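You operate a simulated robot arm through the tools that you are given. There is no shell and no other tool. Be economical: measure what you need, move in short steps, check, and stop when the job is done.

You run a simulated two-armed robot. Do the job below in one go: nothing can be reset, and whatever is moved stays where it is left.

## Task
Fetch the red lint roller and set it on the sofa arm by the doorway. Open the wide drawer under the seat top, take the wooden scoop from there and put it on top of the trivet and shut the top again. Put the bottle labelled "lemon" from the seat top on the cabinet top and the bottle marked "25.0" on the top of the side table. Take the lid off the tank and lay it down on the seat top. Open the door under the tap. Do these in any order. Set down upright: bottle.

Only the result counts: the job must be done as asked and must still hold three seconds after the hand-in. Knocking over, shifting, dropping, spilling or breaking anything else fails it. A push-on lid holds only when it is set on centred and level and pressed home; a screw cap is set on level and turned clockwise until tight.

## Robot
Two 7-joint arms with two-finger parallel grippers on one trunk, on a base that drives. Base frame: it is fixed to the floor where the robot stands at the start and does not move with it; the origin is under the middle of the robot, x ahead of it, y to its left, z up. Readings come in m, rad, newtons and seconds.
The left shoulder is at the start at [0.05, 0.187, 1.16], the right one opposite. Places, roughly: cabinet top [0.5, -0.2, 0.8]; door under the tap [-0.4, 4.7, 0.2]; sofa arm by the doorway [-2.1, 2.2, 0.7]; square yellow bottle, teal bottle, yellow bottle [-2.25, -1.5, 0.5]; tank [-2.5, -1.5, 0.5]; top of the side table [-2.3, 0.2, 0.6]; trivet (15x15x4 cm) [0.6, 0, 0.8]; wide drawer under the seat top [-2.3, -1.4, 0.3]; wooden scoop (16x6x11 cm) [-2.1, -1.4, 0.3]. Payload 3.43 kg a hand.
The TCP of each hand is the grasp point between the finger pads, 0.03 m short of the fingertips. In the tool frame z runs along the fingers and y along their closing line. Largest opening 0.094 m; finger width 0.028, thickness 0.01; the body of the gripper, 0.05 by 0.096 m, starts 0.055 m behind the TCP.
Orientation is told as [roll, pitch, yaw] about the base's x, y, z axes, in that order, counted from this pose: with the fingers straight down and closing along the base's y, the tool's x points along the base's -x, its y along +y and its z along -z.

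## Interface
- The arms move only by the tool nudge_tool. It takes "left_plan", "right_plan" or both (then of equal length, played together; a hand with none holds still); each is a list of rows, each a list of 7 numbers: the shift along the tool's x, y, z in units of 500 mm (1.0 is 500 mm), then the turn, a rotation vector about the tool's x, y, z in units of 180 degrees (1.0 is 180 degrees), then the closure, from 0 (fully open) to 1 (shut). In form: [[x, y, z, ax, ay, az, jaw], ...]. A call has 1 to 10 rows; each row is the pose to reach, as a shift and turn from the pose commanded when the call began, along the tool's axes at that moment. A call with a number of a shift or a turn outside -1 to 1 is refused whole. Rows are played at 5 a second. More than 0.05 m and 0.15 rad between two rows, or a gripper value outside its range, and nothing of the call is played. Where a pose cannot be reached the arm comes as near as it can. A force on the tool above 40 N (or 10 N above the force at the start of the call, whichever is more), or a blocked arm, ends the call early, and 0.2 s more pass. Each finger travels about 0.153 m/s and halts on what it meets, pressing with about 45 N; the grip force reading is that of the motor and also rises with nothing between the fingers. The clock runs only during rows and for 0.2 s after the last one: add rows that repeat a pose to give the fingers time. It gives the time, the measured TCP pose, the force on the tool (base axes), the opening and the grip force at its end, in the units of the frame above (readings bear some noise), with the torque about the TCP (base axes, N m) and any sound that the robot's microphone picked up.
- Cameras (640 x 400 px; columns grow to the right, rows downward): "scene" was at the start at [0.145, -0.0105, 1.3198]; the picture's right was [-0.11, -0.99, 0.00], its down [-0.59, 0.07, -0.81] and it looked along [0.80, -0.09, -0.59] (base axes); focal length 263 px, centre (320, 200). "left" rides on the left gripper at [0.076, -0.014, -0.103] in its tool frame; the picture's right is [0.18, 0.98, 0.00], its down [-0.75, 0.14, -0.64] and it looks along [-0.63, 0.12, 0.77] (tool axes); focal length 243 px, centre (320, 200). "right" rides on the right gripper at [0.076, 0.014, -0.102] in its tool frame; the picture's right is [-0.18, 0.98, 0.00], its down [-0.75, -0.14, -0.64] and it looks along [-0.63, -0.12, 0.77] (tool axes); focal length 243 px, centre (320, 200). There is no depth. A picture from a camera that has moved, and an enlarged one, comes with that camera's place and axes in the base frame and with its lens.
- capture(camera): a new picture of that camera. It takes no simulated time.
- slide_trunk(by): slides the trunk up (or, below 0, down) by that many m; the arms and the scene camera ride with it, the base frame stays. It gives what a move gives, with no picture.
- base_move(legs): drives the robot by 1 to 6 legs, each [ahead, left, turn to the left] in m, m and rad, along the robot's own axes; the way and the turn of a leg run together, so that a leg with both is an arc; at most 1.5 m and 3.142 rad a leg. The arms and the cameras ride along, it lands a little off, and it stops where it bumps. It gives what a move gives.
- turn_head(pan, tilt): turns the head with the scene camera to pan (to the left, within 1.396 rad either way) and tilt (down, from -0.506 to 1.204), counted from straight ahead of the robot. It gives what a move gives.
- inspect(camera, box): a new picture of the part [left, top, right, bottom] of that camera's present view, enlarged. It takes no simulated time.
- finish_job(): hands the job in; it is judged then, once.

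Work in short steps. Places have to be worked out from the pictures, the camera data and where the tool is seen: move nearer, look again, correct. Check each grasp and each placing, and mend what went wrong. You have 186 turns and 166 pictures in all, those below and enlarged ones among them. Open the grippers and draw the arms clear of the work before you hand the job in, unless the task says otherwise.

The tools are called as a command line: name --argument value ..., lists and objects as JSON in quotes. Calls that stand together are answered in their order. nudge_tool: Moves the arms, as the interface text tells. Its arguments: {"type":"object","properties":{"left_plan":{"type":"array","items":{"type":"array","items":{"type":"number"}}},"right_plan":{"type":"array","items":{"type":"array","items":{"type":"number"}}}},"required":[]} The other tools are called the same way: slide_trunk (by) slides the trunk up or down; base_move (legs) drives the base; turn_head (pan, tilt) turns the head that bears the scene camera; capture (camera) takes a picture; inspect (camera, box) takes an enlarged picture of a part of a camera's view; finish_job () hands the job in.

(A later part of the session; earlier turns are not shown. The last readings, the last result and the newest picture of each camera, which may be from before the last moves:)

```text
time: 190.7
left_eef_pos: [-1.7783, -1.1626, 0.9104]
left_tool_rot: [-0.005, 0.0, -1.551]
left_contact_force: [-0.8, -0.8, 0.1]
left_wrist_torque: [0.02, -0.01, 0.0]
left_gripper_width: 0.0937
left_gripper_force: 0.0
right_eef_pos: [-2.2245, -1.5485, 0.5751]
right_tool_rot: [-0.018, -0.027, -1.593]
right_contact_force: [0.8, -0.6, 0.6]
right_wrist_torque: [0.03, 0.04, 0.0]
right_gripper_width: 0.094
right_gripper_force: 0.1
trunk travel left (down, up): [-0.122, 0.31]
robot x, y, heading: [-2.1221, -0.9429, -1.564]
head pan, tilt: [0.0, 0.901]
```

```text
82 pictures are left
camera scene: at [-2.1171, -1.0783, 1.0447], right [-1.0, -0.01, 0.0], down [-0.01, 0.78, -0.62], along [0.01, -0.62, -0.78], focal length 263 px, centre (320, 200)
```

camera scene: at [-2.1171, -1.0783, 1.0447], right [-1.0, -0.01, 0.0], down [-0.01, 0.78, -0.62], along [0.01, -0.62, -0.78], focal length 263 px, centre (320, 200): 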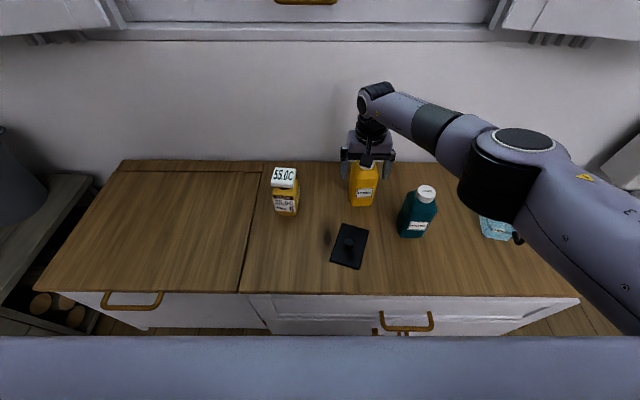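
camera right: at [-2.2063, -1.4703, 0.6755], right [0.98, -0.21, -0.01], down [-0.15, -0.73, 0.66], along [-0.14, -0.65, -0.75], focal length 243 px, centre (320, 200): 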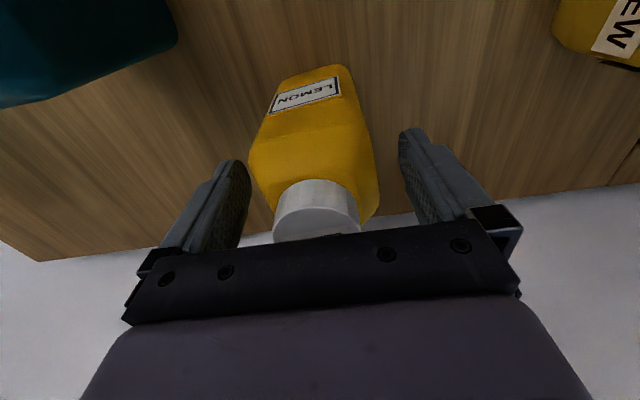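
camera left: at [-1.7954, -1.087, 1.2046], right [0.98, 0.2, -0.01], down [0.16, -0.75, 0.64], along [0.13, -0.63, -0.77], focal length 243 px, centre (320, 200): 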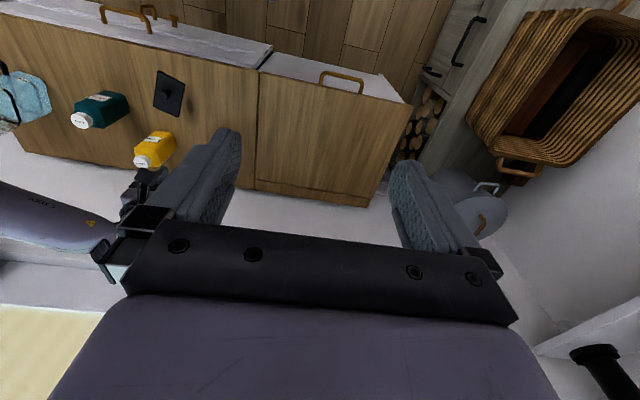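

The bottle is between the fingers. I'll close gently and lift with the trunk.

nudge_tool --right_plan '[[0, 0, 0, 0, 0, 0, 0.15], [0, 0, 0, 0, 0, 0, 0.3], [0, 0, 0, 0, 0, 0, 0.45], [0, 0, 0, 0, 0, 0, 0.6], [0, 0, 0, 0, 0, 0, 0.6]]'

capture --camera "right"

```text
time: 191.9
left_eef_pos: [-1.7779, -1.1612, 0.9089]
left_tool_rot: [-0.004, -0.005, -1.549]
left_contact_force: [0.5, -0.3, 0.7]
left_wrist_torque: [0.0, 0.0, 0.0]
left_gripper_width: 0.094
left_gripper_force: 0.0
right_eef_pos: [-2.2234, -1.5485, 0.5774]
right_tool_rot: [-0.016, -0.031, -1.593]
right_contact_force: [-1.4, -1.4, 15.7]
right_wrist_torque: [0.34, -0.36, 0.01]
right_gripper_width: 0.0645
right_gripper_force: 44.9
trunk travel left (down, up): [-0.122, 0.31]
robot x, y, heading: [-2.1178, -0.9431, -1.56]
head pan, tilt: [0.0, 0.901]
```

```text
81 pictures are left
camera right: at [-2.2061, -1.4702, 0.6772], right [0.98, -0.21, -0.01], down [-0.15, -0.73, 0.67], along [-0.14, -0.65, -0.75], focal length 243 px, centre (320, 200)
```

right: 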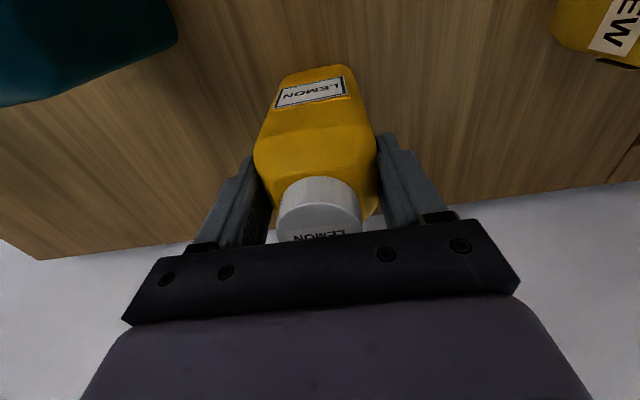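

The hand is being pushed upward, so the pads may sit on the sloping shoulder. I'll reopen, go 12 mm lower and grip again.

nudge_tool --right_plan '[[0, 0, 0, 0, 0, 0, 0.3], [0, 0, 0, 0, 0, 0, 0.05], [0, 0, 0.014, 0, 0, 0, 0.05], [0, 0, 0.028, 0, 0, 0, 0.05], [0, 0, 0.028, 0, 0, 0, 0.2], [0, 0, 0.028, 0, 0, 0, 0.4], [0, 0, 0.028, 0, 0, 0, 0.6], [0, 0, 0.028, 0, 0, 0, 0.6]]'

capture --camera "right"

```text
time: 193.7
left_eef_pos: [-1.7785, -1.1639, 0.91]
left_tool_rot: [-0.004, 0.0, -1.551]
left_contact_force: [0.6, 0.5, -0.1]
left_wrist_torque: [-0.04, 0.0, 0.0]
left_gripper_width: 0.0937
left_gripper_force: 0.0
right_eef_pos: [-2.2228, -1.5461, 0.5606]
right_tool_rot: [-0.018, -0.026, -1.591]
right_contact_force: [0.7, -1.0, -0.3]
right_wrist_torque: [-0.13, 0.0, 0.03]
right_gripper_width: 0.068
right_gripper_force: 45.0
trunk travel left (down, up): [-0.122, 0.31]
robot x, y, heading: [-2.1147, -0.9426, -1.558]
head pan, tilt: [0.0, 0.901]
```

```text
80 pictures are left
camera right: at [-2.207, -1.4694, 0.6611], right [0.98, -0.2, -0.01], down [-0.15, -0.73, 0.66], along [-0.14, -0.65, -0.75], focal length 243 px, centre (320, 200)
```

right: 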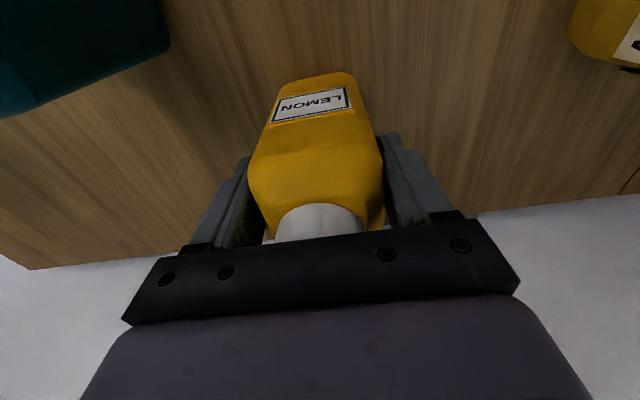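

Now there is a solid side grip with no push-back. I'll lift with the trunk.

slide_trunk --by 0.06

slide_trunk --by 0.14

capture --camera "scene"

```text
time: 194.7
left_eef_pos: [-1.7787, -1.1649, 0.9691]
left_tool_rot: [-0.004, 0.002, -1.55]
left_contact_force: [-0.4, 0.4, 0.1]
left_wrist_torque: [0.02, 0.0, 0.03]
left_gripper_width: 0.094
left_gripper_force: 0.2
right_eef_pos: [-2.2255, -1.5479, 0.6204]
right_tool_rot: [-0.017, -0.025, -1.591]
right_contact_force: [0.4, 0.4, -5.9]
right_wrist_torque: [-0.01, 0.01, 0.01]
right_gripper_width: 0.0682
right_gripper_force: 44.7
trunk travel left (down, up): [-0.182, 0.25]
robot x, y, heading: [-2.1172, -0.9434, -1.555]
head pan, tilt: [0.0, 0.901]
```

```text
time: 196.4
left_eef_pos: [-1.7794, -1.1638, 1.1091]
left_tool_rot: [-0.005, 0.0, -1.55]
left_contact_force: [-0.6, -0.1, -0.4]
left_wrist_torque: [-0.03, -0.01, 0.01]
left_gripper_width: 0.0939
left_gripper_force: 0.1
right_eef_pos: [-2.2249, -1.5485, 0.761]
right_tool_rot: [-0.017, -0.024, -1.593]
right_contact_force: [-0.1, -0.4, -4.0]
right_wrist_torque: [0.05, -0.01, 0.0]
right_gripper_width: 0.0682
right_gripper_force: 45.0
trunk travel left (down, up): [-0.322, 0.11]
robot x, y, heading: [-2.1179, -0.9418, -1.559]
head pan, tilt: [0.0, 0.901]
```

```text
79 pictures are left
camera scene: at [-2.1171, -1.0788, 1.2445], right [-1.0, -0.01, 0.0], down [-0.01, 0.78, -0.62], along [0.01, -0.62, -0.78], focal length 263 px, centre (320, 200)
```

scene: 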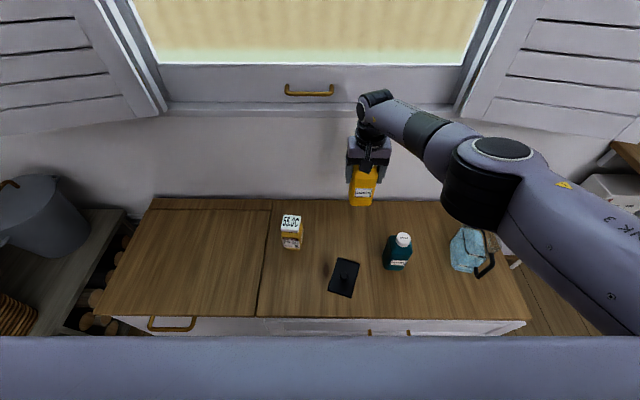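

LEMON is held upright. I'll draw the right hand back and up, out of the way.

nudge_tool --right_plan '[[0, 0, -0.08, 0, 0, 0, 0.6], [0.05, -0.03, -0.14, 0, 0, 0, 0.6], [0.11, -0.06, -0.2, 0, 0, 0, 0.6], [0.17, -0.09, -0.26, 0, 0, 0, 0.6], [0.23, -0.12, -0.32, 0, 0, 0, 0.6], [0.29, -0.16, -0.38, 0, 0, 0, 0.6], [0.35, -0.2, -0.42, 0, 0, 0, 0.6], [0.41, -0.24, -0.45, 0, 0, 0, 0.6], [0.46, -0.28, -0.48, 0, 0, 0, 0.6], [0.494, -0.3, -0.48, 0, 0, 0, 0.6]]'

inspect --camera "scene" --box '[255, 195, 345, 265]'

```text
time: 198.6
left_eef_pos: [-1.7788, -1.1626, 1.1088]
left_tool_rot: [-0.005, -0.002, -1.55]
left_contact_force: [-0.7, 0.3, -0.3]
left_wrist_torque: [0.02, 0.0, 0.0]
left_gripper_width: 0.0939
left_gripper_force: 0.1
right_eef_pos: [-2.3656, -1.29, 0.9975]
right_tool_rot: [-0.018, -0.026, -1.594]
right_contact_force: [-0.5, 0.7, -3.9]
right_wrist_torque: [0.01, -0.02, 0.0]
right_gripper_width: 0.0682
right_gripper_force: 45.1
trunk travel left (down, up): [-0.322, 0.11]
robot x, y, heading: [-2.1216, -0.9391, -1.559]
head pan, tilt: [0.0, 0.901]
```

```text
5.71 times, centred on (300, 230) of scene
camera zoom: at [-2.1174, -1.0784, 1.2446], right [-1.0, -0.01, 0.0], down [-0.01, 0.78, -0.62], along [0.01, -0.62, -0.78], focal length 1501 px, centre (434, 29)
```

zoom: 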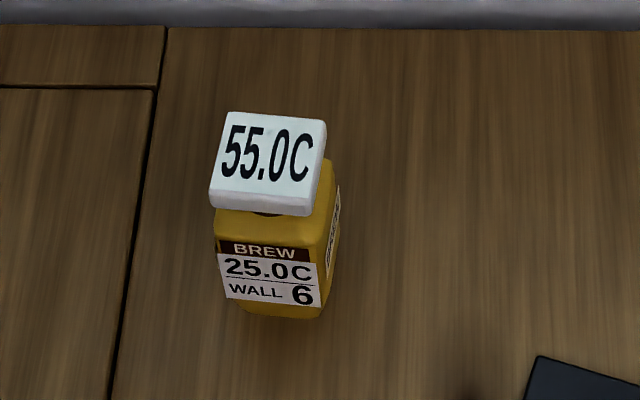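

The 25.0 bottle stands at about [-2.022, -1.51], turned about -0.1 rad. I'll bring the left hand over it.

nudge_tool --left_plan '[[-0.068, -0.05, 0.02, 0, 0, 0.004, 0], [-0.137, -0.1, 0.04, 0, 0, 0.008, 0], [-0.206, -0.15, 0.06, 0, 0, 0.012, 0], [-0.275, -0.2, 0.08, 0, 0, 0.016, 0], [-0.344, -0.25, 0.1, 0, 0, 0.02, 0], [-0.413, -0.3, 0.12, 0, 0, 0.024, 0], [-0.482, -0.35, 0.14, 0, 0, 0.028, 0], [-0.55, -0.4, 0.16, 0, 0, 0.032, 0], [-0.619, -0.45, 0.18, 0, 0, 0.036, 0], [-0.688, -0.5, 0.2, 0, 0, 0.038, 0]]'

capture --camera "left"

```text
time: 200.8
left_eef_pos: [-2.0229, -1.5113, 1.0111]
left_tool_rot: [-0.004, 0.0, -1.672]
left_contact_force: [-0.2, -0.4, 1.0]
left_wrist_torque: [-0.02, -0.02, 0.0]
left_gripper_width: 0.0941
left_gripper_force: 0.0
right_eef_pos: [-2.3655, -1.2921, 0.9965]
right_tool_rot: [-0.016, -0.023, -1.592]
right_contact_force: [-0.3, 0.1, -4.9]
right_wrist_torque: [0.02, -0.01, 0.01]
right_gripper_width: 0.0681
right_gripper_force: 45.7
trunk travel left (down, up): [-0.322, 0.11]
robot x, y, heading: [-2.1203, -0.9412, -1.558]
head pan, tilt: [0.0, 0.901]
```

```text
77 pictures are left
camera left: at [-2.0304, -1.4342, 1.1132], right [1.0, 0.08, 0.0], down [0.07, -0.76, 0.64], along [0.05, -0.64, -0.77], focal length 243 px, centre (320, 200)
```

left: 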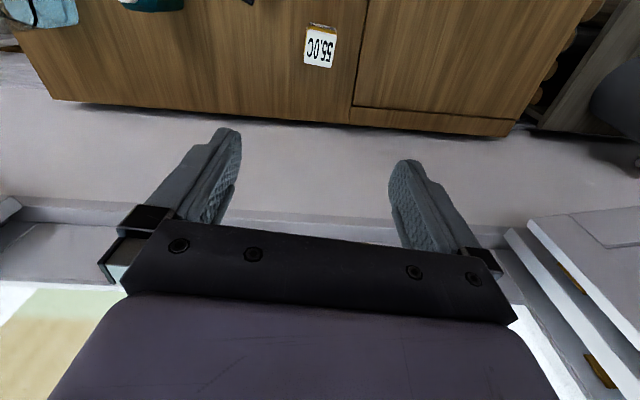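

Aligned within a few millimetres. I'll lower the trunk 0.2 m (LEMON stays clear), then the arm, with a look before gripping.

slide_trunk --by -0.2

nudge_tool --left_plan '[[0, -0.01, 0.09, 0, 0, 0, 0], [0, -0.01, 0.18, 0, 0, 0, 0], [0, -0.01, 0.26, 0, 0, 0, 0], [0, -0.01, 0.3, 0, 0, 0, 0], [0, -0.01, 0.3, 0, 0, 0, 0]]'

capture --camera "left"

```text
time: 203.0
left_eef_pos: [-2.0226, -1.5119, 0.8109]
left_tool_rot: [-0.005, 0.0, -1.668]
left_contact_force: [-0.9, -0.4, 0.7]
left_wrist_torque: [0.01, -0.05, 0.0]
left_gripper_width: 0.094
left_gripper_force: 0.1
right_eef_pos: [-2.3637, -1.2906, 0.7973]
right_tool_rot: [-0.014, -0.026, -1.59]
right_contact_force: [0.2, 0.4, -4.9]
right_wrist_torque: [0.03, -0.01, 0.02]
right_gripper_width: 0.0685
right_gripper_force: 45.2
trunk travel left (down, up): [-0.122, 0.31]
robot x, y, heading: [-2.1164, -0.9446, -1.563]
head pan, tilt: [0.0, 0.901]
```

```text
time: 204.2
left_eef_pos: [-2.0273, -1.5105, 0.661]
left_tool_rot: [-0.007, -0.001, -1.667]
left_contact_force: [-1.3, -0.2, -0.1]
left_wrist_torque: [0.0, 0.01, 0.01]
left_gripper_width: 0.0938
left_gripper_force: 0.0
right_eef_pos: [-2.3642, -1.2916, 0.7971]
right_tool_rot: [-0.015, -0.025, -1.592]
right_contact_force: [0.3, 0.5, -4.2]
right_wrist_torque: [0.01, 0.03, 0.05]
right_gripper_width: 0.0684
right_gripper_force: 45.0
trunk travel left (down, up): [-0.122, 0.31]
robot x, y, heading: [-2.1171, -0.9459, -1.553]
head pan, tilt: [0.0, 0.901]
```

```text
76 pictures are left
camera left: at [-2.035, -1.4328, 0.763], right [1.0, 0.09, -0.01], down [0.07, -0.76, 0.64], along [0.05, -0.64, -0.77], focal length 243 px, centre (320, 200)
```

left: 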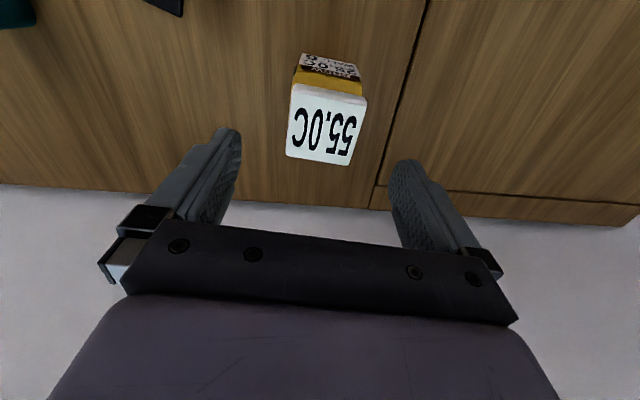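

The cap top is at z ≈ 0.59–0.60 and the hand is centred. I'll lower to TCP ≈ 0.555 and grip.

nudge_tool --left_plan '[[0, 0.004, 0.08, 0, 0, 0, 0], [0, 0.004, 0.15, 0, 0, 0, 0], [0, 0.004, 0.2, 0, 0, 0, 0], [0, 0.004, 0.212, 0, 0, 0, 0], [0, 0.004, 0.212, 0, 0, 0, 0.2], [0, 0.004, 0.212, 0, 0, 0, 0.4], [0, 0.004, 0.212, 0, 0, 0, 0.6], [0, 0.004, 0.212, 0, 0, 0, 0.7], [0, 0.004, 0.212, 0, 0, 0, 0.7]]'

capture --camera "left"

```text
time: 206.2
left_eef_pos: [-2.027, -1.5119, 0.5549]
left_tool_rot: [-0.005, -0.001, -1.67]
left_contact_force: [0.6, -0.8, -0.6]
left_wrist_torque: [-0.05, 0.0, 0.03]
left_gripper_width: 0.0621
left_gripper_force: 45.7
right_eef_pos: [-2.3649, -1.2913, 0.7972]
right_tool_rot: [-0.016, -0.024, -1.592]
right_contact_force: [-0.8, 1.0, -4.1]
right_wrist_torque: [0.04, 0.03, -0.03]
right_gripper_width: 0.0681
right_gripper_force: 44.7
trunk travel left (down, up): [-0.122, 0.31]
robot x, y, heading: [-2.1184, -0.9455, -1.562]
head pan, tilt: [0.0, 0.901]
```

```text
75 pictures are left
camera left: at [-2.0335, -1.4335, 0.6572], right [1.0, 0.09, -0.01], down [0.07, -0.76, 0.64], along [0.05, -0.64, -0.77], focal length 243 px, centre (320, 200)
```

left: 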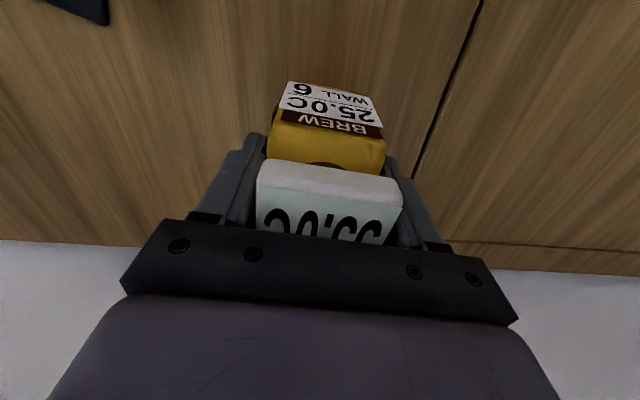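

The width is 0.062 m with a firm grip. I'll lift a few centimetres and check that the whole bottle comes up.

slide_trunk --by 0.06

capture --camera "scene"

```text
time: 207.2
left_eef_pos: [-2.027, -1.5106, 0.6134]
left_tool_rot: [-0.005, 0.001, -1.669]
left_contact_force: [0.1, -0.3, -3.2]
left_wrist_torque: [-0.01, -0.01, 0.0]
left_gripper_width: 0.0619
left_gripper_force: 44.9
right_eef_pos: [-2.3645, -1.2908, 0.858]
right_tool_rot: [-0.018, -0.023, -1.591]
right_contact_force: [-0.5, -0.6, -4.2]
right_wrist_torque: [0.02, 0.02, 0.02]
right_gripper_width: 0.0682
right_gripper_force: 44.8
trunk travel left (down, up): [-0.182, 0.25]
robot x, y, heading: [-2.1154, -0.9431, -1.559]
head pan, tilt: [0.0, 0.901]
```

```text
74 pictures are left
camera scene: at [-2.1172, -1.0789, 1.1045], right [-1.0, -0.01, 0.0], down [-0.01, 0.78, -0.62], along [0.01, -0.62, -0.78], focal length 263 px, centre (320, 200)
```

scene: 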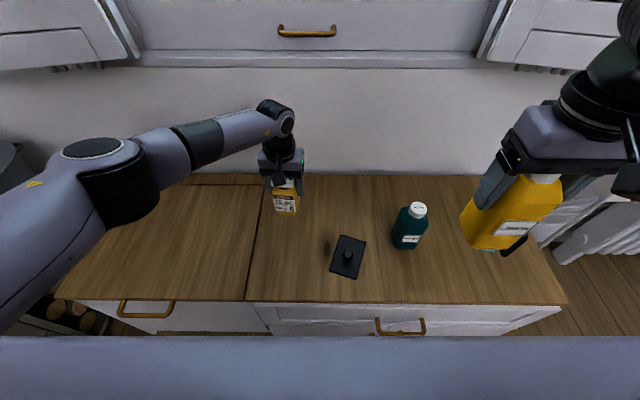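

The whole bottle came up. I'll retract the left hand, raise the trunk, back off and turn round toward the side table.

nudge_tool --left_plan '[[0, 0, -0.08, 0, 0, 0, 0.7], [0.05, 0.02, -0.15, 0, 0, 0, 0.7], [0.11, 0.04, -0.21, 0, 0, 0, 0.7], [0.17, 0.06, -0.27, 0, 0, 0, 0.7], [0.23, 0.08, -0.33, 0, 0, 0, 0.7], [0.29, 0.1, -0.38, 0, 0, 0, 0.7], [0.35, 0.12, -0.43, 0, 0, 0, 0.7], [0.41, 0.14, -0.47, 0, 0, 0, 0.7], [0.458, 0.156, -0.5, 0, 0, 0, 0.7]]'

slide_trunk --by 0.15

base_move --legs '[[-0.45, 0.15, 0], [0, 0, 1.57], [0, 0, 1.56]]'

turn_head --pan 0.25 --tilt 0.75

capture --camera "scene"

```text
time: 209.2
left_eef_pos: [-1.9256, -1.2905, 0.8644]
left_tool_rot: [-0.005, 0.0, -1.669]
left_contact_force: [0.5, -0.6, -2.9]
left_wrist_torque: [-0.01, 0.0, -0.03]
left_gripper_width: 0.0623
left_gripper_force: 44.7
right_eef_pos: [-2.3639, -1.2903, 0.8575]
right_tool_rot: [-0.018, -0.025, -1.592]
right_contact_force: [1.0, -0.1, -4.7]
right_wrist_torque: [0.0, -0.03, -0.02]
right_gripper_width: 0.0685
right_gripper_force: 45.3
trunk travel left (down, up): [-0.182, 0.25]
robot x, y, heading: [-2.1196, -0.9423, -1.56]
head pan, tilt: [0.0, 0.901]
```

```text
time: 210.9
left_eef_pos: [-1.9246, -1.2897, 1.0128]
left_tool_rot: [-0.006, 0.0, -1.668]
left_contact_force: [-0.5, -0.8, -3.5]
left_wrist_torque: [-0.01, 0.0, -0.02]
left_gripper_width: 0.0623
left_gripper_force: 44.7
right_eef_pos: [-2.3645, -1.2919, 1.0076]
right_tool_rot: [-0.017, -0.024, -1.592]
right_contact_force: [0.4, 0.3, -4.7]
right_wrist_torque: [0.02, 0.01, 0.02]
right_gripper_width: 0.0682
right_gripper_force: 45.3
trunk travel left (down, up): [-0.332, 0.1]
robot x, y, heading: [-2.1208, -0.9439, -1.558]
head pan, tilt: [0.0, 0.901]
```

```text
time: 221.4
left_eef_pos: [-2.1678, -0.1418, 1.0137]
left_tool_rot: [-0.005, 0.0, 1.47]
left_contact_force: [0.2, -0.5, -2.5]
left_wrist_torque: [0.03, -0.01, -0.01]
left_gripper_width: 0.0621
left_gripper_force: 45.7
right_eef_pos: [-1.727, -0.1433, 1.0071]
right_tool_rot: [-0.017, -0.024, 1.548]
right_contact_force: [0.2, 0.6, -4.1]
right_wrist_torque: [0.0, 0.0, -0.02]
right_gripper_width: 0.0683
right_gripper_force: 44.9
trunk travel left (down, up): [-0.332, 0.1]
robot x, y, heading: [-1.9719, -0.4906, 1.58]
head pan, tilt: [0.0, 0.901]
```

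```text
time: 222.2
left_eef_pos: [-2.1667, -0.1433, 1.0129]
left_tool_rot: [-0.004, -0.001, 1.471]
left_contact_force: [-0.8, 0.8, -3.3]
left_wrist_torque: [0.02, -0.03, 0.0]
left_gripper_width: 0.0624
left_gripper_force: 45.0
right_eef_pos: [-1.7279, -0.1433, 1.0071]
right_tool_rot: [-0.017, -0.023, 1.547]
right_contact_force: [0.3, -0.5, -4.2]
right_wrist_torque: [-0.04, 0.0, -0.01]
right_gripper_width: 0.0679
right_gripper_force: 45.2
trunk travel left (down, up): [-0.332, 0.1]
robot x, y, heading: [-1.9761, -0.4894, 1.583]
head pan, tilt: [0.25, 0.75]
```

```text
73 pictures are left
camera scene: at [-1.9964, -0.3523, 1.2665], right [0.97, 0.26, 0.0], down [0.17, -0.66, -0.73], along [-0.19, 0.71, -0.68], focal length 263 px, centre (320, 200)
```

scene: 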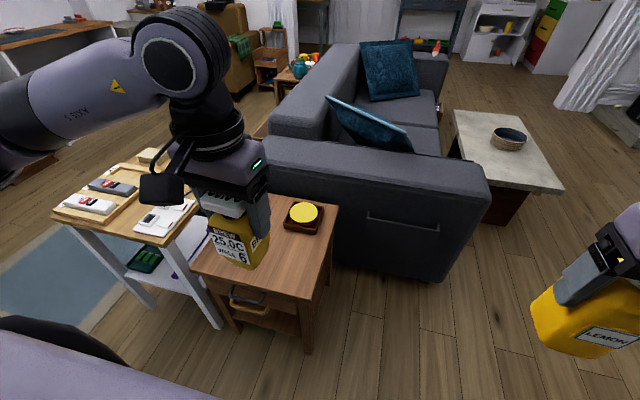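

The side table top spans x -2.46…-2.11, y -0.01…0.36, with a yellow item on it and a jar hidden behind my bottle. I'll look through the left camera.

capture --camera "left"

```text
72 pictures are left
camera left: at [-2.1626, -0.22, 1.1165], right [-1.0, -0.09, -0.01], down [-0.07, 0.76, 0.64], along [-0.05, 0.64, -0.77], focal length 243 px, centre (320, 200)
```

left: 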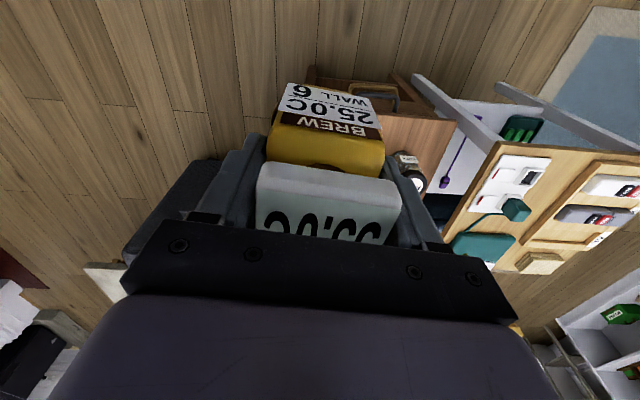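

The jar stands at about [-2.38, 0.06] and the yellow item at [-2.22, 0.24]; the front right at [-2.205, 0.08] is free. I'll drive 0.1 m ahead, move the hand over the spot and check.

base_move --legs '[[0.1, 0, 0]]'

nudge_tool --left_plan '[[-0.07, 0.015, 0.04, 0, 0, 0, 0.7], [-0.14, 0.03, 0.08, 0, 0, 0, 0.7], [-0.2, 0.045, 0.14, 0, 0, 0, 0.7], [-0.248, 0.052, 0.2, 0, 0, 0, 0.7], [-0.248, 0.052, 0.28, 0, 0, 0, 0.7], [-0.248, 0.052, 0.28, 0, 0, 0, 0.7]]'

capture --camera "scene"

capture --camera "left"

```text
time: 223.3
left_eef_pos: [-2.1693, -0.0426, 1.0136]
left_tool_rot: [-0.006, 0.002, 1.472]
left_contact_force: [0.3, -0.6, -4.0]
left_wrist_torque: [-0.02, -0.01, 0.0]
left_gripper_width: 0.0621
left_gripper_force: 45.1
right_eef_pos: [-1.729, -0.0442, 1.0063]
right_tool_rot: [-0.017, -0.024, 1.547]
right_contact_force: [0.4, 0.2, -3.1]
right_wrist_torque: [-0.04, -0.02, -0.01]
right_gripper_width: 0.0681
right_gripper_force: 45.2
trunk travel left (down, up): [-0.332, 0.1]
robot x, y, heading: [-1.9701, -0.393, 1.583]
head pan, tilt: [0.25, 0.75]
```

```text
time: 224.7
left_eef_pos: [-2.1808, 0.0811, 0.8738]
left_tool_rot: [-0.005, 0.0, 1.471]
left_contact_force: [0.0, -0.5, -3.7]
left_wrist_torque: [0.02, 0.0, -0.02]
left_gripper_width: 0.0621
left_gripper_force: 45.4
right_eef_pos: [-1.7295, -0.0444, 1.0071]
right_tool_rot: [-0.018, -0.024, 1.549]
right_contact_force: [0.7, -0.2, -3.3]
right_wrist_torque: [-0.03, -0.01, 0.0]
right_gripper_width: 0.0682
right_gripper_force: 45.6
trunk travel left (down, up): [-0.332, 0.1]
robot x, y, heading: [-1.9768, -0.3921, 1.58]
head pan, tilt: [0.25, 0.75]
```

```text
71 pictures are left
camera scene: at [-1.9975, -0.2538, 1.2665], right [0.97, 0.26, 0.0], down [0.18, -0.66, -0.73], along [-0.19, 0.71, -0.68], focal length 263 px, centre (320, 200)
```

scene: 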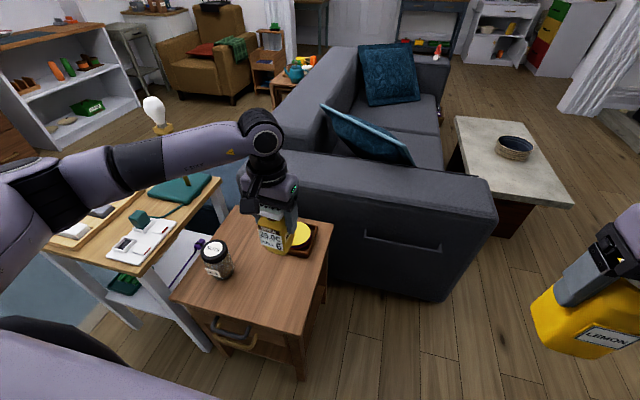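

```text
70 pictures are left
camera left: at [-2.1763, 0.0044, 0.9757], right [-1.0, -0.09, 0.0], down [-0.07, 0.76, 0.64], along [-0.05, 0.64, -0.77], focal length 243 px, centre (320, 200)
```

left: 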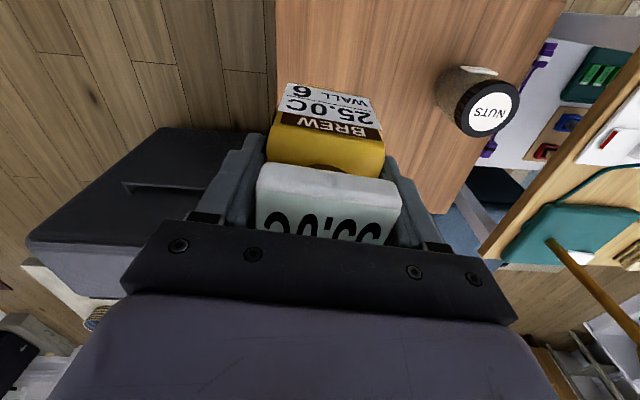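

Shifting 3 cm left centres the spot away from the edge. I'll do that and lower to TCP ≈ 0.73.

nudge_tool --left_plan '[[0.013, 0.03, 0, 0, 0, 0, 0.7], [0.026, 0.058, 0.02, 0, 0, 0, 0.7], [0.026, 0.058, 0.1, 0, 0, 0, 0.7], [0.026, 0.058, 0.18, 0, 0, 0, 0.7], [0.026, 0.058, 0.25, 0, 0, 0, 0.7], [0.026, 0.058, 0.29, 0, 0, 0, 0.7], [0.026, 0.058, 0.29, 0, 0, 0, 0.7]]'

inspect --camera "scene" --box '[160, 150, 360, 330]'

```text
time: 226.3
left_eef_pos: [-2.2105, 0.0706, 0.7282]
left_tool_rot: [-0.005, 0.001, 1.47]
left_contact_force: [0.0, -0.8, -2.8]
left_wrist_torque: [0.01, 0.01, -0.01]
left_gripper_width: 0.0619
left_gripper_force: 44.8
right_eef_pos: [-1.7278, -0.0447, 1.0071]
right_tool_rot: [-0.018, -0.025, 1.549]
right_contact_force: [0.1, 0.2, -4.4]
right_wrist_torque: [0.0, 0.04, 0.02]
right_gripper_width: 0.068
right_gripper_force: 45.0
trunk travel left (down, up): [-0.332, 0.1]
robot x, y, heading: [-1.9727, -0.3907, 1.582]
head pan, tilt: [0.25, 0.75]
```

```text
2.22 times, centred on (260, 240) of scene
camera zoom: at [-1.9976, -0.2538, 1.2665], right [0.97, 0.26, 0.0], down [0.18, -0.66, -0.73], along [-0.19, 0.71, -0.68], focal length 584 px, centre (453, 111)
```

zoom: 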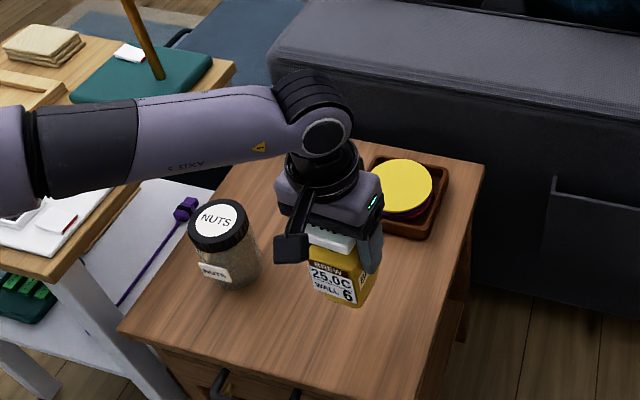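

Well placed between the jar and the tray. I'll lower in small steps by trunk until contact.

slide_trunk --by -0.015

slide_trunk --by -0.012

inspect --camera "scene" --box '[160, 150, 360, 330]'

```text
time: 226.9
left_eef_pos: [-2.2103, 0.0714, 0.7148]
left_tool_rot: [-0.008, 0.0, 1.471]
left_contact_force: [0.6, -0.2, -3.4]
left_wrist_torque: [0.0, 0.0, 0.02]
left_gripper_width: 0.062
left_gripper_force: 44.7
right_eef_pos: [-1.7284, -0.0448, 0.9926]
right_tool_rot: [-0.018, -0.023, 1.548]
right_contact_force: [0.9, -1.1, -3.7]
right_wrist_torque: [0.0, 0.01, 0.01]
right_gripper_width: 0.0678
right_gripper_force: 44.8
trunk travel left (down, up): [-0.317, 0.115]
robot x, y, heading: [-1.9751, -0.3936, 1.581]
head pan, tilt: [0.25, 0.75]
```

```text
time: 227.5
left_eef_pos: [-2.2099, 0.0711, 0.7022]
left_tool_rot: [-0.005, 0.0, 1.471]
left_contact_force: [-0.8, 0.3, -2.7]
left_wrist_torque: [0.02, 0.02, 0.01]
left_gripper_width: 0.0622
left_gripper_force: 44.8
right_eef_pos: [-1.7291, -0.0448, 0.9796]
right_tool_rot: [-0.017, -0.024, 1.548]
right_contact_force: [-0.2, -0.2, -5.1]
right_wrist_torque: [-0.03, 0.04, 0.0]
right_gripper_width: 0.0682
right_gripper_force: 45.2
trunk travel left (down, up): [-0.305, 0.127]
robot x, y, heading: [-1.9758, -0.3918, 1.578]
head pan, tilt: [0.25, 0.75]
```

```text
2.22 times, centred on (260, 240) of scene
camera zoom: at [-1.9976, -0.2539, 1.2395], right [0.97, 0.26, 0.0], down [0.18, -0.66, -0.73], along [-0.19, 0.71, -0.68], focal length 584 px, centre (453, 111)
```

zoom: 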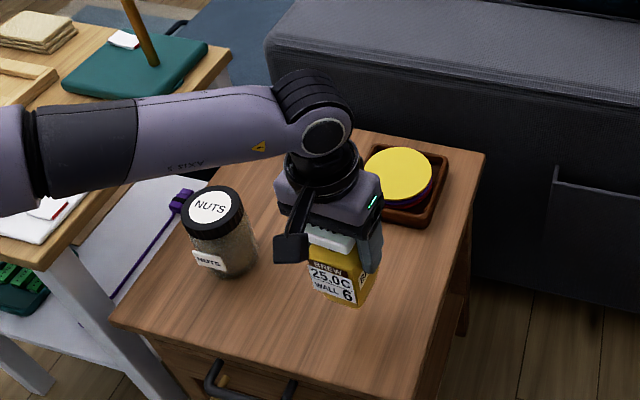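

No contact yet, so I'll continue down.

slide_trunk --by -0.012

slide_trunk --by -0.01

```text
time: 228.1
left_eef_pos: [-2.2109, 0.0711, 0.6901]
left_tool_rot: [-0.005, -0.001, 1.469]
left_contact_force: [-0.7, -0.7, -3.5]
left_wrist_torque: [0.0, 0.0, 0.0]
left_gripper_width: 0.0623
left_gripper_force: 45.1
right_eef_pos: [-1.7278, -0.0448, 0.9687]
right_tool_rot: [-0.018, -0.025, 1.548]
right_contact_force: [-0.1, -0.1, -4.2]
right_wrist_torque: [0.03, 0.01, 0.02]
right_gripper_width: 0.0681
right_gripper_force: 45.1
trunk travel left (down, up): [-0.293, 0.139]
robot x, y, heading: [-1.9751, -0.3904, 1.579]
head pan, tilt: [0.25, 0.75]
```

```text
time: 228.7
left_eef_pos: [-2.2106, 0.0718, 0.6795]
left_tool_rot: [-0.004, 0.0, 1.472]
left_contact_force: [0.1, 0.4, -2.6]
left_wrist_torque: [0.01, 0.04, 0.01]
left_gripper_width: 0.0619
left_gripper_force: 45.6
right_eef_pos: [-1.7291, -0.0455, 0.9577]
right_tool_rot: [-0.017, -0.026, 1.55]
right_contact_force: [0.1, -0.3, -4.3]
right_wrist_torque: [0.0, 0.0, -0.02]
right_gripper_width: 0.068
right_gripper_force: 44.9
trunk travel left (down, up): [-0.283, 0.149]
robot x, y, heading: [-1.9799, -0.3885, 1.581]
head pan, tilt: [0.25, 0.75]
```

inspect --camera "scene" --box '[230, 200, 330, 290]'

slide_trunk --by -0.01

```text
4.44 times, centred on (280, 245) of scene
camera zoom: at [-1.9976, -0.2539, 1.2175], right [0.97, 0.26, 0.0], down [0.18, -0.66, -0.73], along [-0.19, 0.71, -0.68], focal length 1167 px, centre (498, 0)
```

zoom: 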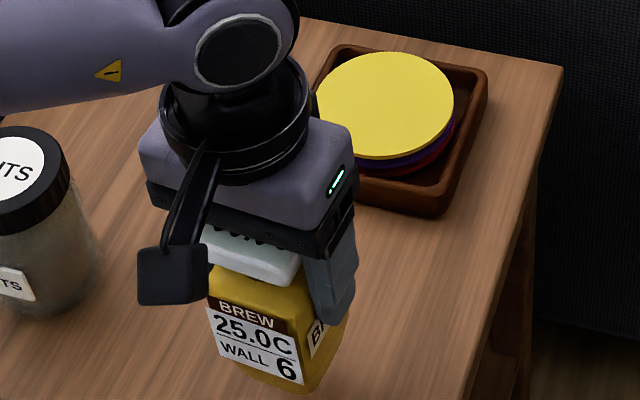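

```text
time: 229.3
left_eef_pos: [-2.2101, 0.0703, 0.6695]
left_tool_rot: [-0.007, 0.0, 1.47]
left_contact_force: [0.1, 0.6, -3.1]
left_wrist_torque: [0.0, -0.01, -0.01]
left_gripper_width: 0.0622
left_gripper_force: 45.0
right_eef_pos: [-1.7295, -0.0448, 0.9482]
right_tool_rot: [-0.017, -0.024, 1.548]
right_contact_force: [-0.4, -0.6, -3.8]
right_wrist_torque: [0.0, 0.0, 0.0]
right_gripper_width: 0.068
right_gripper_force: 45.1
trunk travel left (down, up): [-0.273, 0.159]
robot x, y, heading: [-1.9774, -0.389, 1.584]
head pan, tilt: [0.25, 0.75]
```

It is still carried freely, so I'll keep lowering.

slide_trunk --by -0.012

slide_trunk --by -0.01

inspect --camera "scene" --box '[210, 190, 350, 316]'

```text
time: 229.9
left_eef_pos: [-2.2109, 0.0713, 0.6569]
left_tool_rot: [-0.004, 0.0, 1.47]
left_contact_force: [-0.6, -0.2, -2.7]
left_wrist_torque: [0.0, 0.02, 0.04]
left_gripper_width: 0.0621
left_gripper_force: 45.0
right_eef_pos: [-1.7296, -0.0445, 0.9366]
right_tool_rot: [-0.018, -0.025, 1.548]
right_contact_force: [0.8, -0.6, -4.1]
right_wrist_torque: [-0.05, -0.01, 0.01]
right_gripper_width: 0.068
right_gripper_force: 45.3
trunk travel left (down, up): [-0.261, 0.171]
robot x, y, heading: [-1.9771, -0.3946, 1.578]
head pan, tilt: [0.25, 0.75]
```

```text
time: 230.5
left_eef_pos: [-2.2106, 0.0719, 0.6472]
left_tool_rot: [-0.004, 0.0, 1.471]
left_contact_force: [-0.8, -0.4, -2.8]
left_wrist_torque: [-0.01, -0.02, -0.01]
left_gripper_width: 0.0621
left_gripper_force: 44.9
right_eef_pos: [-1.7289, -0.0442, 0.9254]
right_tool_rot: [-0.018, -0.024, 1.548]
right_contact_force: [-0.1, -0.4, -4.6]
right_wrist_torque: [-0.01, -0.01, -0.02]
right_gripper_width: 0.0681
right_gripper_force: 44.9
trunk travel left (down, up): [-0.251, 0.181]
robot x, y, heading: [-1.9728, -0.3916, 1.585]
head pan, tilt: [0.25, 0.75]
```

```text
3.17 times, centred on (280, 253) of scene
camera zoom: at [-1.9976, -0.2539, 1.1855], right [0.97, 0.26, 0.0], down [0.18, -0.66, -0.73], along [-0.19, 0.71, -0.68], focal length 834 px, centre (447, 32)
```

zoom: 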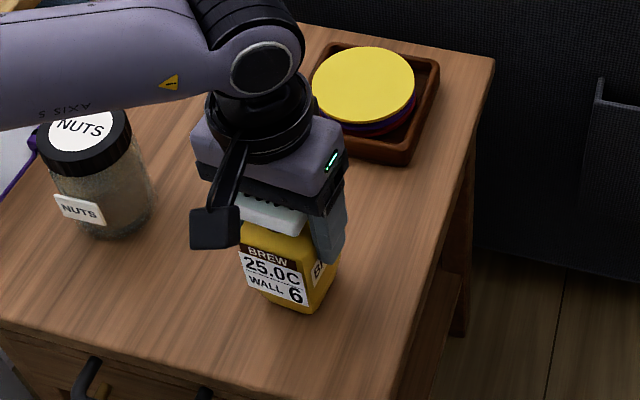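

It is still above the table, but well inside its edges. I'll keep lowering.

slide_trunk --by -0.015

slide_trunk --by -0.012

slide_trunk --by -0.01

```text
time: 231.1
left_eef_pos: [-2.2104, 0.0738, 0.6382]
left_tool_rot: [-0.005, -0.012, 1.473]
left_contact_force: [-2.8, 1.0, 31.1]
left_wrist_torque: [0.11, 0.07, 0.02]
left_gripper_width: 0.0622
left_gripper_force: 44.6
right_eef_pos: [-1.7282, -0.0472, 0.9127]
right_tool_rot: [-0.015, -0.028, 1.548]
right_contact_force: [-0.2, -0.3, -4.0]
right_wrist_torque: [-0.01, 0.0, -0.01]
right_gripper_width: 0.0679
right_gripper_force: 45.1
trunk travel left (down, up): [-0.236, 0.196]
robot x, y, heading: [-1.9763, -0.3936, 1.581]
head pan, tilt: [0.25, 0.75]
```

```text
time: 231.6
left_eef_pos: [-2.2094, 0.0729, 0.6273]
left_tool_rot: [-0.008, -0.006, 1.474]
left_contact_force: [-0.8, -5.6, 14.6]
left_wrist_torque: [-0.27, 0.41, 0.14]
left_gripper_width: 0.0621
left_gripper_force: 44.9
right_eef_pos: [-1.7295, -0.0458, 0.8998]
right_tool_rot: [-0.017, -0.025, 1.548]
right_contact_force: [-0.1, -0.2, -4.1]
right_wrist_torque: [-0.02, 0.03, 0.0]
right_gripper_width: 0.0681
right_gripper_force: 44.9
trunk travel left (down, up): [-0.224, 0.207]
robot x, y, heading: [-1.9745, -0.3951, 1.58]
head pan, tilt: [0.25, 0.75]
stopped: the force on the tool passed its limit (the readings are from after the stop); the commanded pose is now the measured one
```

```text
time: 232.0
left_eef_pos: [-2.2095, 0.074, 0.6277]
left_tool_rot: [-0.007, -0.01, 1.473]
left_contact_force: [-0.1, -4.6, 15.3]
left_wrist_torque: [-0.24, 0.42, 0.14]
left_gripper_width: 0.0619
left_gripper_force: 44.9
right_eef_pos: [-1.7291, -0.0447, 0.8962]
right_tool_rot: [-0.016, -0.025, 1.548]
right_contact_force: [0.2, -0.7, -4.2]
right_wrist_torque: [-0.05, -0.02, -0.03]
right_gripper_width: 0.0679
right_gripper_force: 45.2
trunk travel left (down, up): [-0.22, 0.211]
robot x, y, heading: [-1.976, -0.3916, 1.582]
head pan, tilt: [0.25, 0.75]
stopped: the force on the tool passed its limit (the readings are from after the stop); the commanded pose is now the measured one
```

Contact with the table. I'll ease the pressure, open, then check the bottle.

nudge_tool --left_plan '[[0, 0, -0.004, 0, 0, 0, 0.7], [0, 0, -0.004, 0, 0, 0, 0.35], [0, 0, -0.004, 0, 0, 0, 0.1], [0, 0, -0.004, 0, 0, 0, 0.05]]'

slide_trunk --by 0.15

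inspect --camera "scene" --box '[160, 150, 360, 330]'

```text
time: 233.0
left_eef_pos: [-2.2102, 0.0741, 0.6267]
left_tool_rot: [-0.007, -0.005, 1.473]
left_contact_force: [0.0, -0.4, 5.3]
left_wrist_torque: [-0.12, 0.12, 0.01]
left_gripper_width: 0.0894
left_gripper_force: 0.0
right_eef_pos: [-1.7289, -0.0453, 0.8961]
right_tool_rot: [-0.017, -0.026, 1.549]
right_contact_force: [-0.2, 0.2, -5.3]
right_wrist_torque: [-0.03, -0.02, 0.0]
right_gripper_width: 0.0679
right_gripper_force: 45.2
trunk travel left (down, up): [-0.22, 0.211]
robot x, y, heading: [-1.9739, -0.3907, 1.578]
head pan, tilt: [0.25, 0.75]
```

```text
time: 234.8
left_eef_pos: [-2.21, 0.0752, 0.7767]
left_tool_rot: [-0.006, -0.008, 1.473]
left_contact_force: [-0.2, 0.7, -0.3]
left_wrist_torque: [0.02, 0.0, -0.04]
left_gripper_width: 0.089
left_gripper_force: 0.0
right_eef_pos: [-1.7291, -0.0445, 1.0456]
right_tool_rot: [-0.018, -0.024, 1.548]
right_contact_force: [-0.2, -0.5, -3.4]
right_wrist_torque: [-0.01, -0.01, -0.01]
right_gripper_width: 0.0681
right_gripper_force: 45.5
trunk travel left (down, up): [-0.37, 0.061]
robot x, y, heading: [-1.9784, -0.3886, 1.585]
head pan, tilt: [0.25, 0.75]
```

```text
2.22 times, centred on (260, 240) of scene
camera zoom: at [-1.9976, -0.2539, 1.3051], right [0.97, 0.26, 0.0], down [0.18, -0.66, -0.73], along [-0.19, 0.71, -0.68], focal length 584 px, centre (453, 111)
```

zoom: 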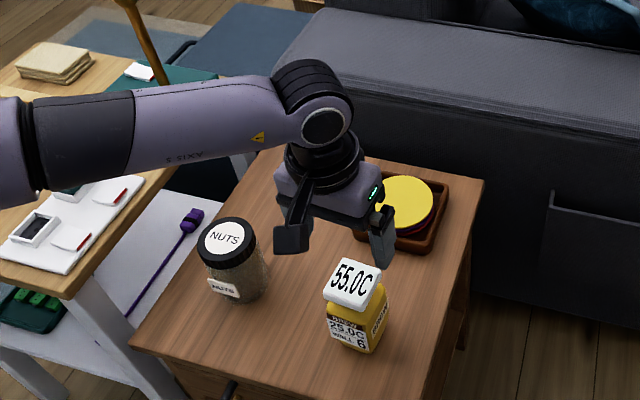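

The 25.0 bottle stands upright on the side table. I'll retract the left hand, then back up and turn round toward the bench for the drawer.

nudge_tool --left_plan '[[0, 0, -0.08, 0, 0, 0, 0.05], [0, 0, -0.16, 0, 0, 0, 0], [0.08, -0.01, -0.2, 0, 0, 0, 0], [0.17, -0.02, -0.2, 0, 0, 0, 0], [0.26, -0.02, -0.2, 0, 0, 0, 0], [0.35, -0.02, -0.2, 0, 0, 0, 0], [0.42, -0.02, -0.2, 0, 0, 0, 0]]'

base_move --legs '[[-0.15, 0, 0], [0, 0, -1.57], [0, 0, -1.58], [0.15, -0.42, 0]]'

turn_head --pan 0.0 --tilt 0.8

capture --camera "scene"

```text
time: 236.3
left_eef_pos: [-2.2212, -0.1369, 0.8754]
left_tool_rot: [-0.007, -0.009, 1.472]
left_contact_force: [-0.4, 0.0, 1.0]
left_wrist_torque: [0.01, 0.02, 0.04]
left_gripper_width: 0.0942
left_gripper_force: 0.0
right_eef_pos: [-1.7293, -0.0448, 1.0452]
right_tool_rot: [-0.016, -0.026, 1.548]
right_contact_force: [0.2, 0.4, -3.8]
right_wrist_torque: [-0.04, -0.01, -0.02]
right_gripper_width: 0.0682
right_gripper_force: 45.0
trunk travel left (down, up): [-0.37, 0.061]
robot x, y, heading: [-1.9773, -0.391, 1.584]
head pan, tilt: [0.25, 0.75]
```

```text
time: 247.7
left_eef_pos: [-2.1464, -0.9535, 0.8747]
left_tool_rot: [-0.006, -0.009, -1.667]
left_contact_force: [-0.4, 0.1, 0.0]
left_wrist_torque: [0.01, -0.02, 0.0]
left_gripper_width: 0.094
left_gripper_force: 0.0
right_eef_pos: [-2.6377, -1.0455, 1.0455]
right_tool_rot: [-0.018, -0.025, -1.591]
right_contact_force: [-0.3, -0.2, -4.5]
right_wrist_torque: [0.01, -0.02, -0.02]
right_gripper_width: 0.0685
right_gripper_force: 45.2
trunk travel left (down, up): [-0.37, 0.061]
robot x, y, heading: [-2.3924, -0.6999, -1.554]
head pan, tilt: [0.25, 0.75]
```

```text
time: 248.4
left_eef_pos: [-2.1457, -0.9523, 0.8753]
left_tool_rot: [-0.007, -0.007, -1.668]
left_contact_force: [1.0, -1.2, -0.1]
left_wrist_torque: [0.01, 0.03, -0.03]
left_gripper_width: 0.0941
left_gripper_force: 0.1
right_eef_pos: [-2.637, -1.0457, 1.0457]
right_tool_rot: [-0.016, -0.024, -1.59]
right_contact_force: [-0.2, -0.3, -3.9]
right_wrist_torque: [0.02, 0.0, -0.01]
right_gripper_width: 0.068
right_gripper_force: 45.2
trunk travel left (down, up): [-0.37, 0.061]
robot x, y, heading: [-2.3894, -0.6969, -1.558]
head pan, tilt: [0.0, 0.799]
```

```text
64 pictures are left
camera scene: at [-2.3903, -0.8377, 1.3012], right [-1.0, -0.01, 0.0], down [-0.01, 0.72, -0.7], along [0.01, -0.7, -0.72], focal length 263 px, centre (320, 200)
```

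scene: 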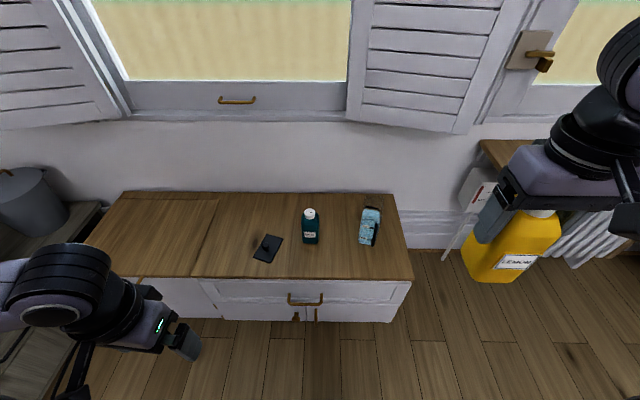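

The drawer handle is at about [-2.33, -1.257, 0.34]. I'll turn the left hand +90° so it can pinch the horizontal bar, while raising LEMON 0.1 m.

nudge_tool --left_plan '[[0, 0, 0, 0, 0, -0.047, 0], [0, 0, 0, 0, 0, -0.094, 0], [0, 0, 0, 0, 0, -0.141, 0], [0, 0, 0, 0, 0, -0.188, 0], [0, 0, 0, 0, 0, -0.235, 0], [0, 0, 0, 0, 0, -0.282, 0], [0, 0, 0, 0, 0, -0.329, 0], [0, 0, 0, 0, 0, -0.376, 0], [0, 0, 0, 0, 0, -0.423, 0], [0, 0, 0, 0, 0, -0.47, 0]]' --right_plan '[[0, 0, -0.02, 0, 0, 0, 0.6], [0, 0, -0.04, 0, 0, 0, 0.6], [0, 0, -0.06, 0, 0, 0, 0.6], [0, 0, -0.08, 0, 0, 0, 0.6], [0, 0, -0.1, 0, 0, 0, 0.6], [0, 0, -0.12, 0, 0, 0, 0.6], [0, 0, -0.14, 0, 0, 0, 0.6], [0, 0, -0.16, 0, 0, 0, 0.6], [0, 0, -0.18, 0, 0, 0, 0.6], [0, 0, -0.2, 0, 0, 0, 0.6]]'

nudge_tool --left_plan '[[0, 0, 0, 0, 0, -0.03, 0], [0, 0, 0, 0, 0, -0.065, 0], [0, 0, 0, 0, 0, -0.065, 0]]'

```text
time: 250.6
left_eef_pos: [-2.1456, -0.9529, 0.8752]
left_tool_rot: [-0.007, 0.006, -0.188]
left_contact_force: [-0.2, 0.8, -0.6]
left_wrist_torque: [0.04, 0.01, 0.0]
left_gripper_width: 0.094
left_gripper_force: 0.0
right_eef_pos: [-2.6358, -1.0432, 1.1451]
right_tool_rot: [-0.016, -0.026, -1.591]
right_contact_force: [-0.1, -0.5, -3.7]
right_wrist_torque: [0.03, 0.02, -0.01]
right_gripper_width: 0.0683
right_gripper_force: 44.6
trunk travel left (down, up): [-0.37, 0.061]
robot x, y, heading: [-2.3909, -0.6971, -1.558]
head pan, tilt: [0.0, 0.799]
```

```text
time: 251.4
left_eef_pos: [-2.1456, -0.9522, 0.8745]
left_tool_rot: [-0.006, 0.007, 0.014]
left_contact_force: [0.5, 0.1, 0.5]
left_wrist_torque: [0.0, -0.02, -0.02]
left_gripper_width: 0.0939
left_gripper_force: 0.2
right_eef_pos: [-2.6358, -1.0414, 1.1454]
right_tool_rot: [-0.017, -0.025, -1.591]
right_contact_force: [-0.1, 0.1, -3.8]
right_wrist_torque: [-0.02, 0.0, -0.02]
right_gripper_width: 0.0682
right_gripper_force: 45.7
trunk travel left (down, up): [-0.37, 0.061]
robot x, y, heading: [-2.3934, -0.6983, -1.557]
head pan, tilt: [0.0, 0.799]
```

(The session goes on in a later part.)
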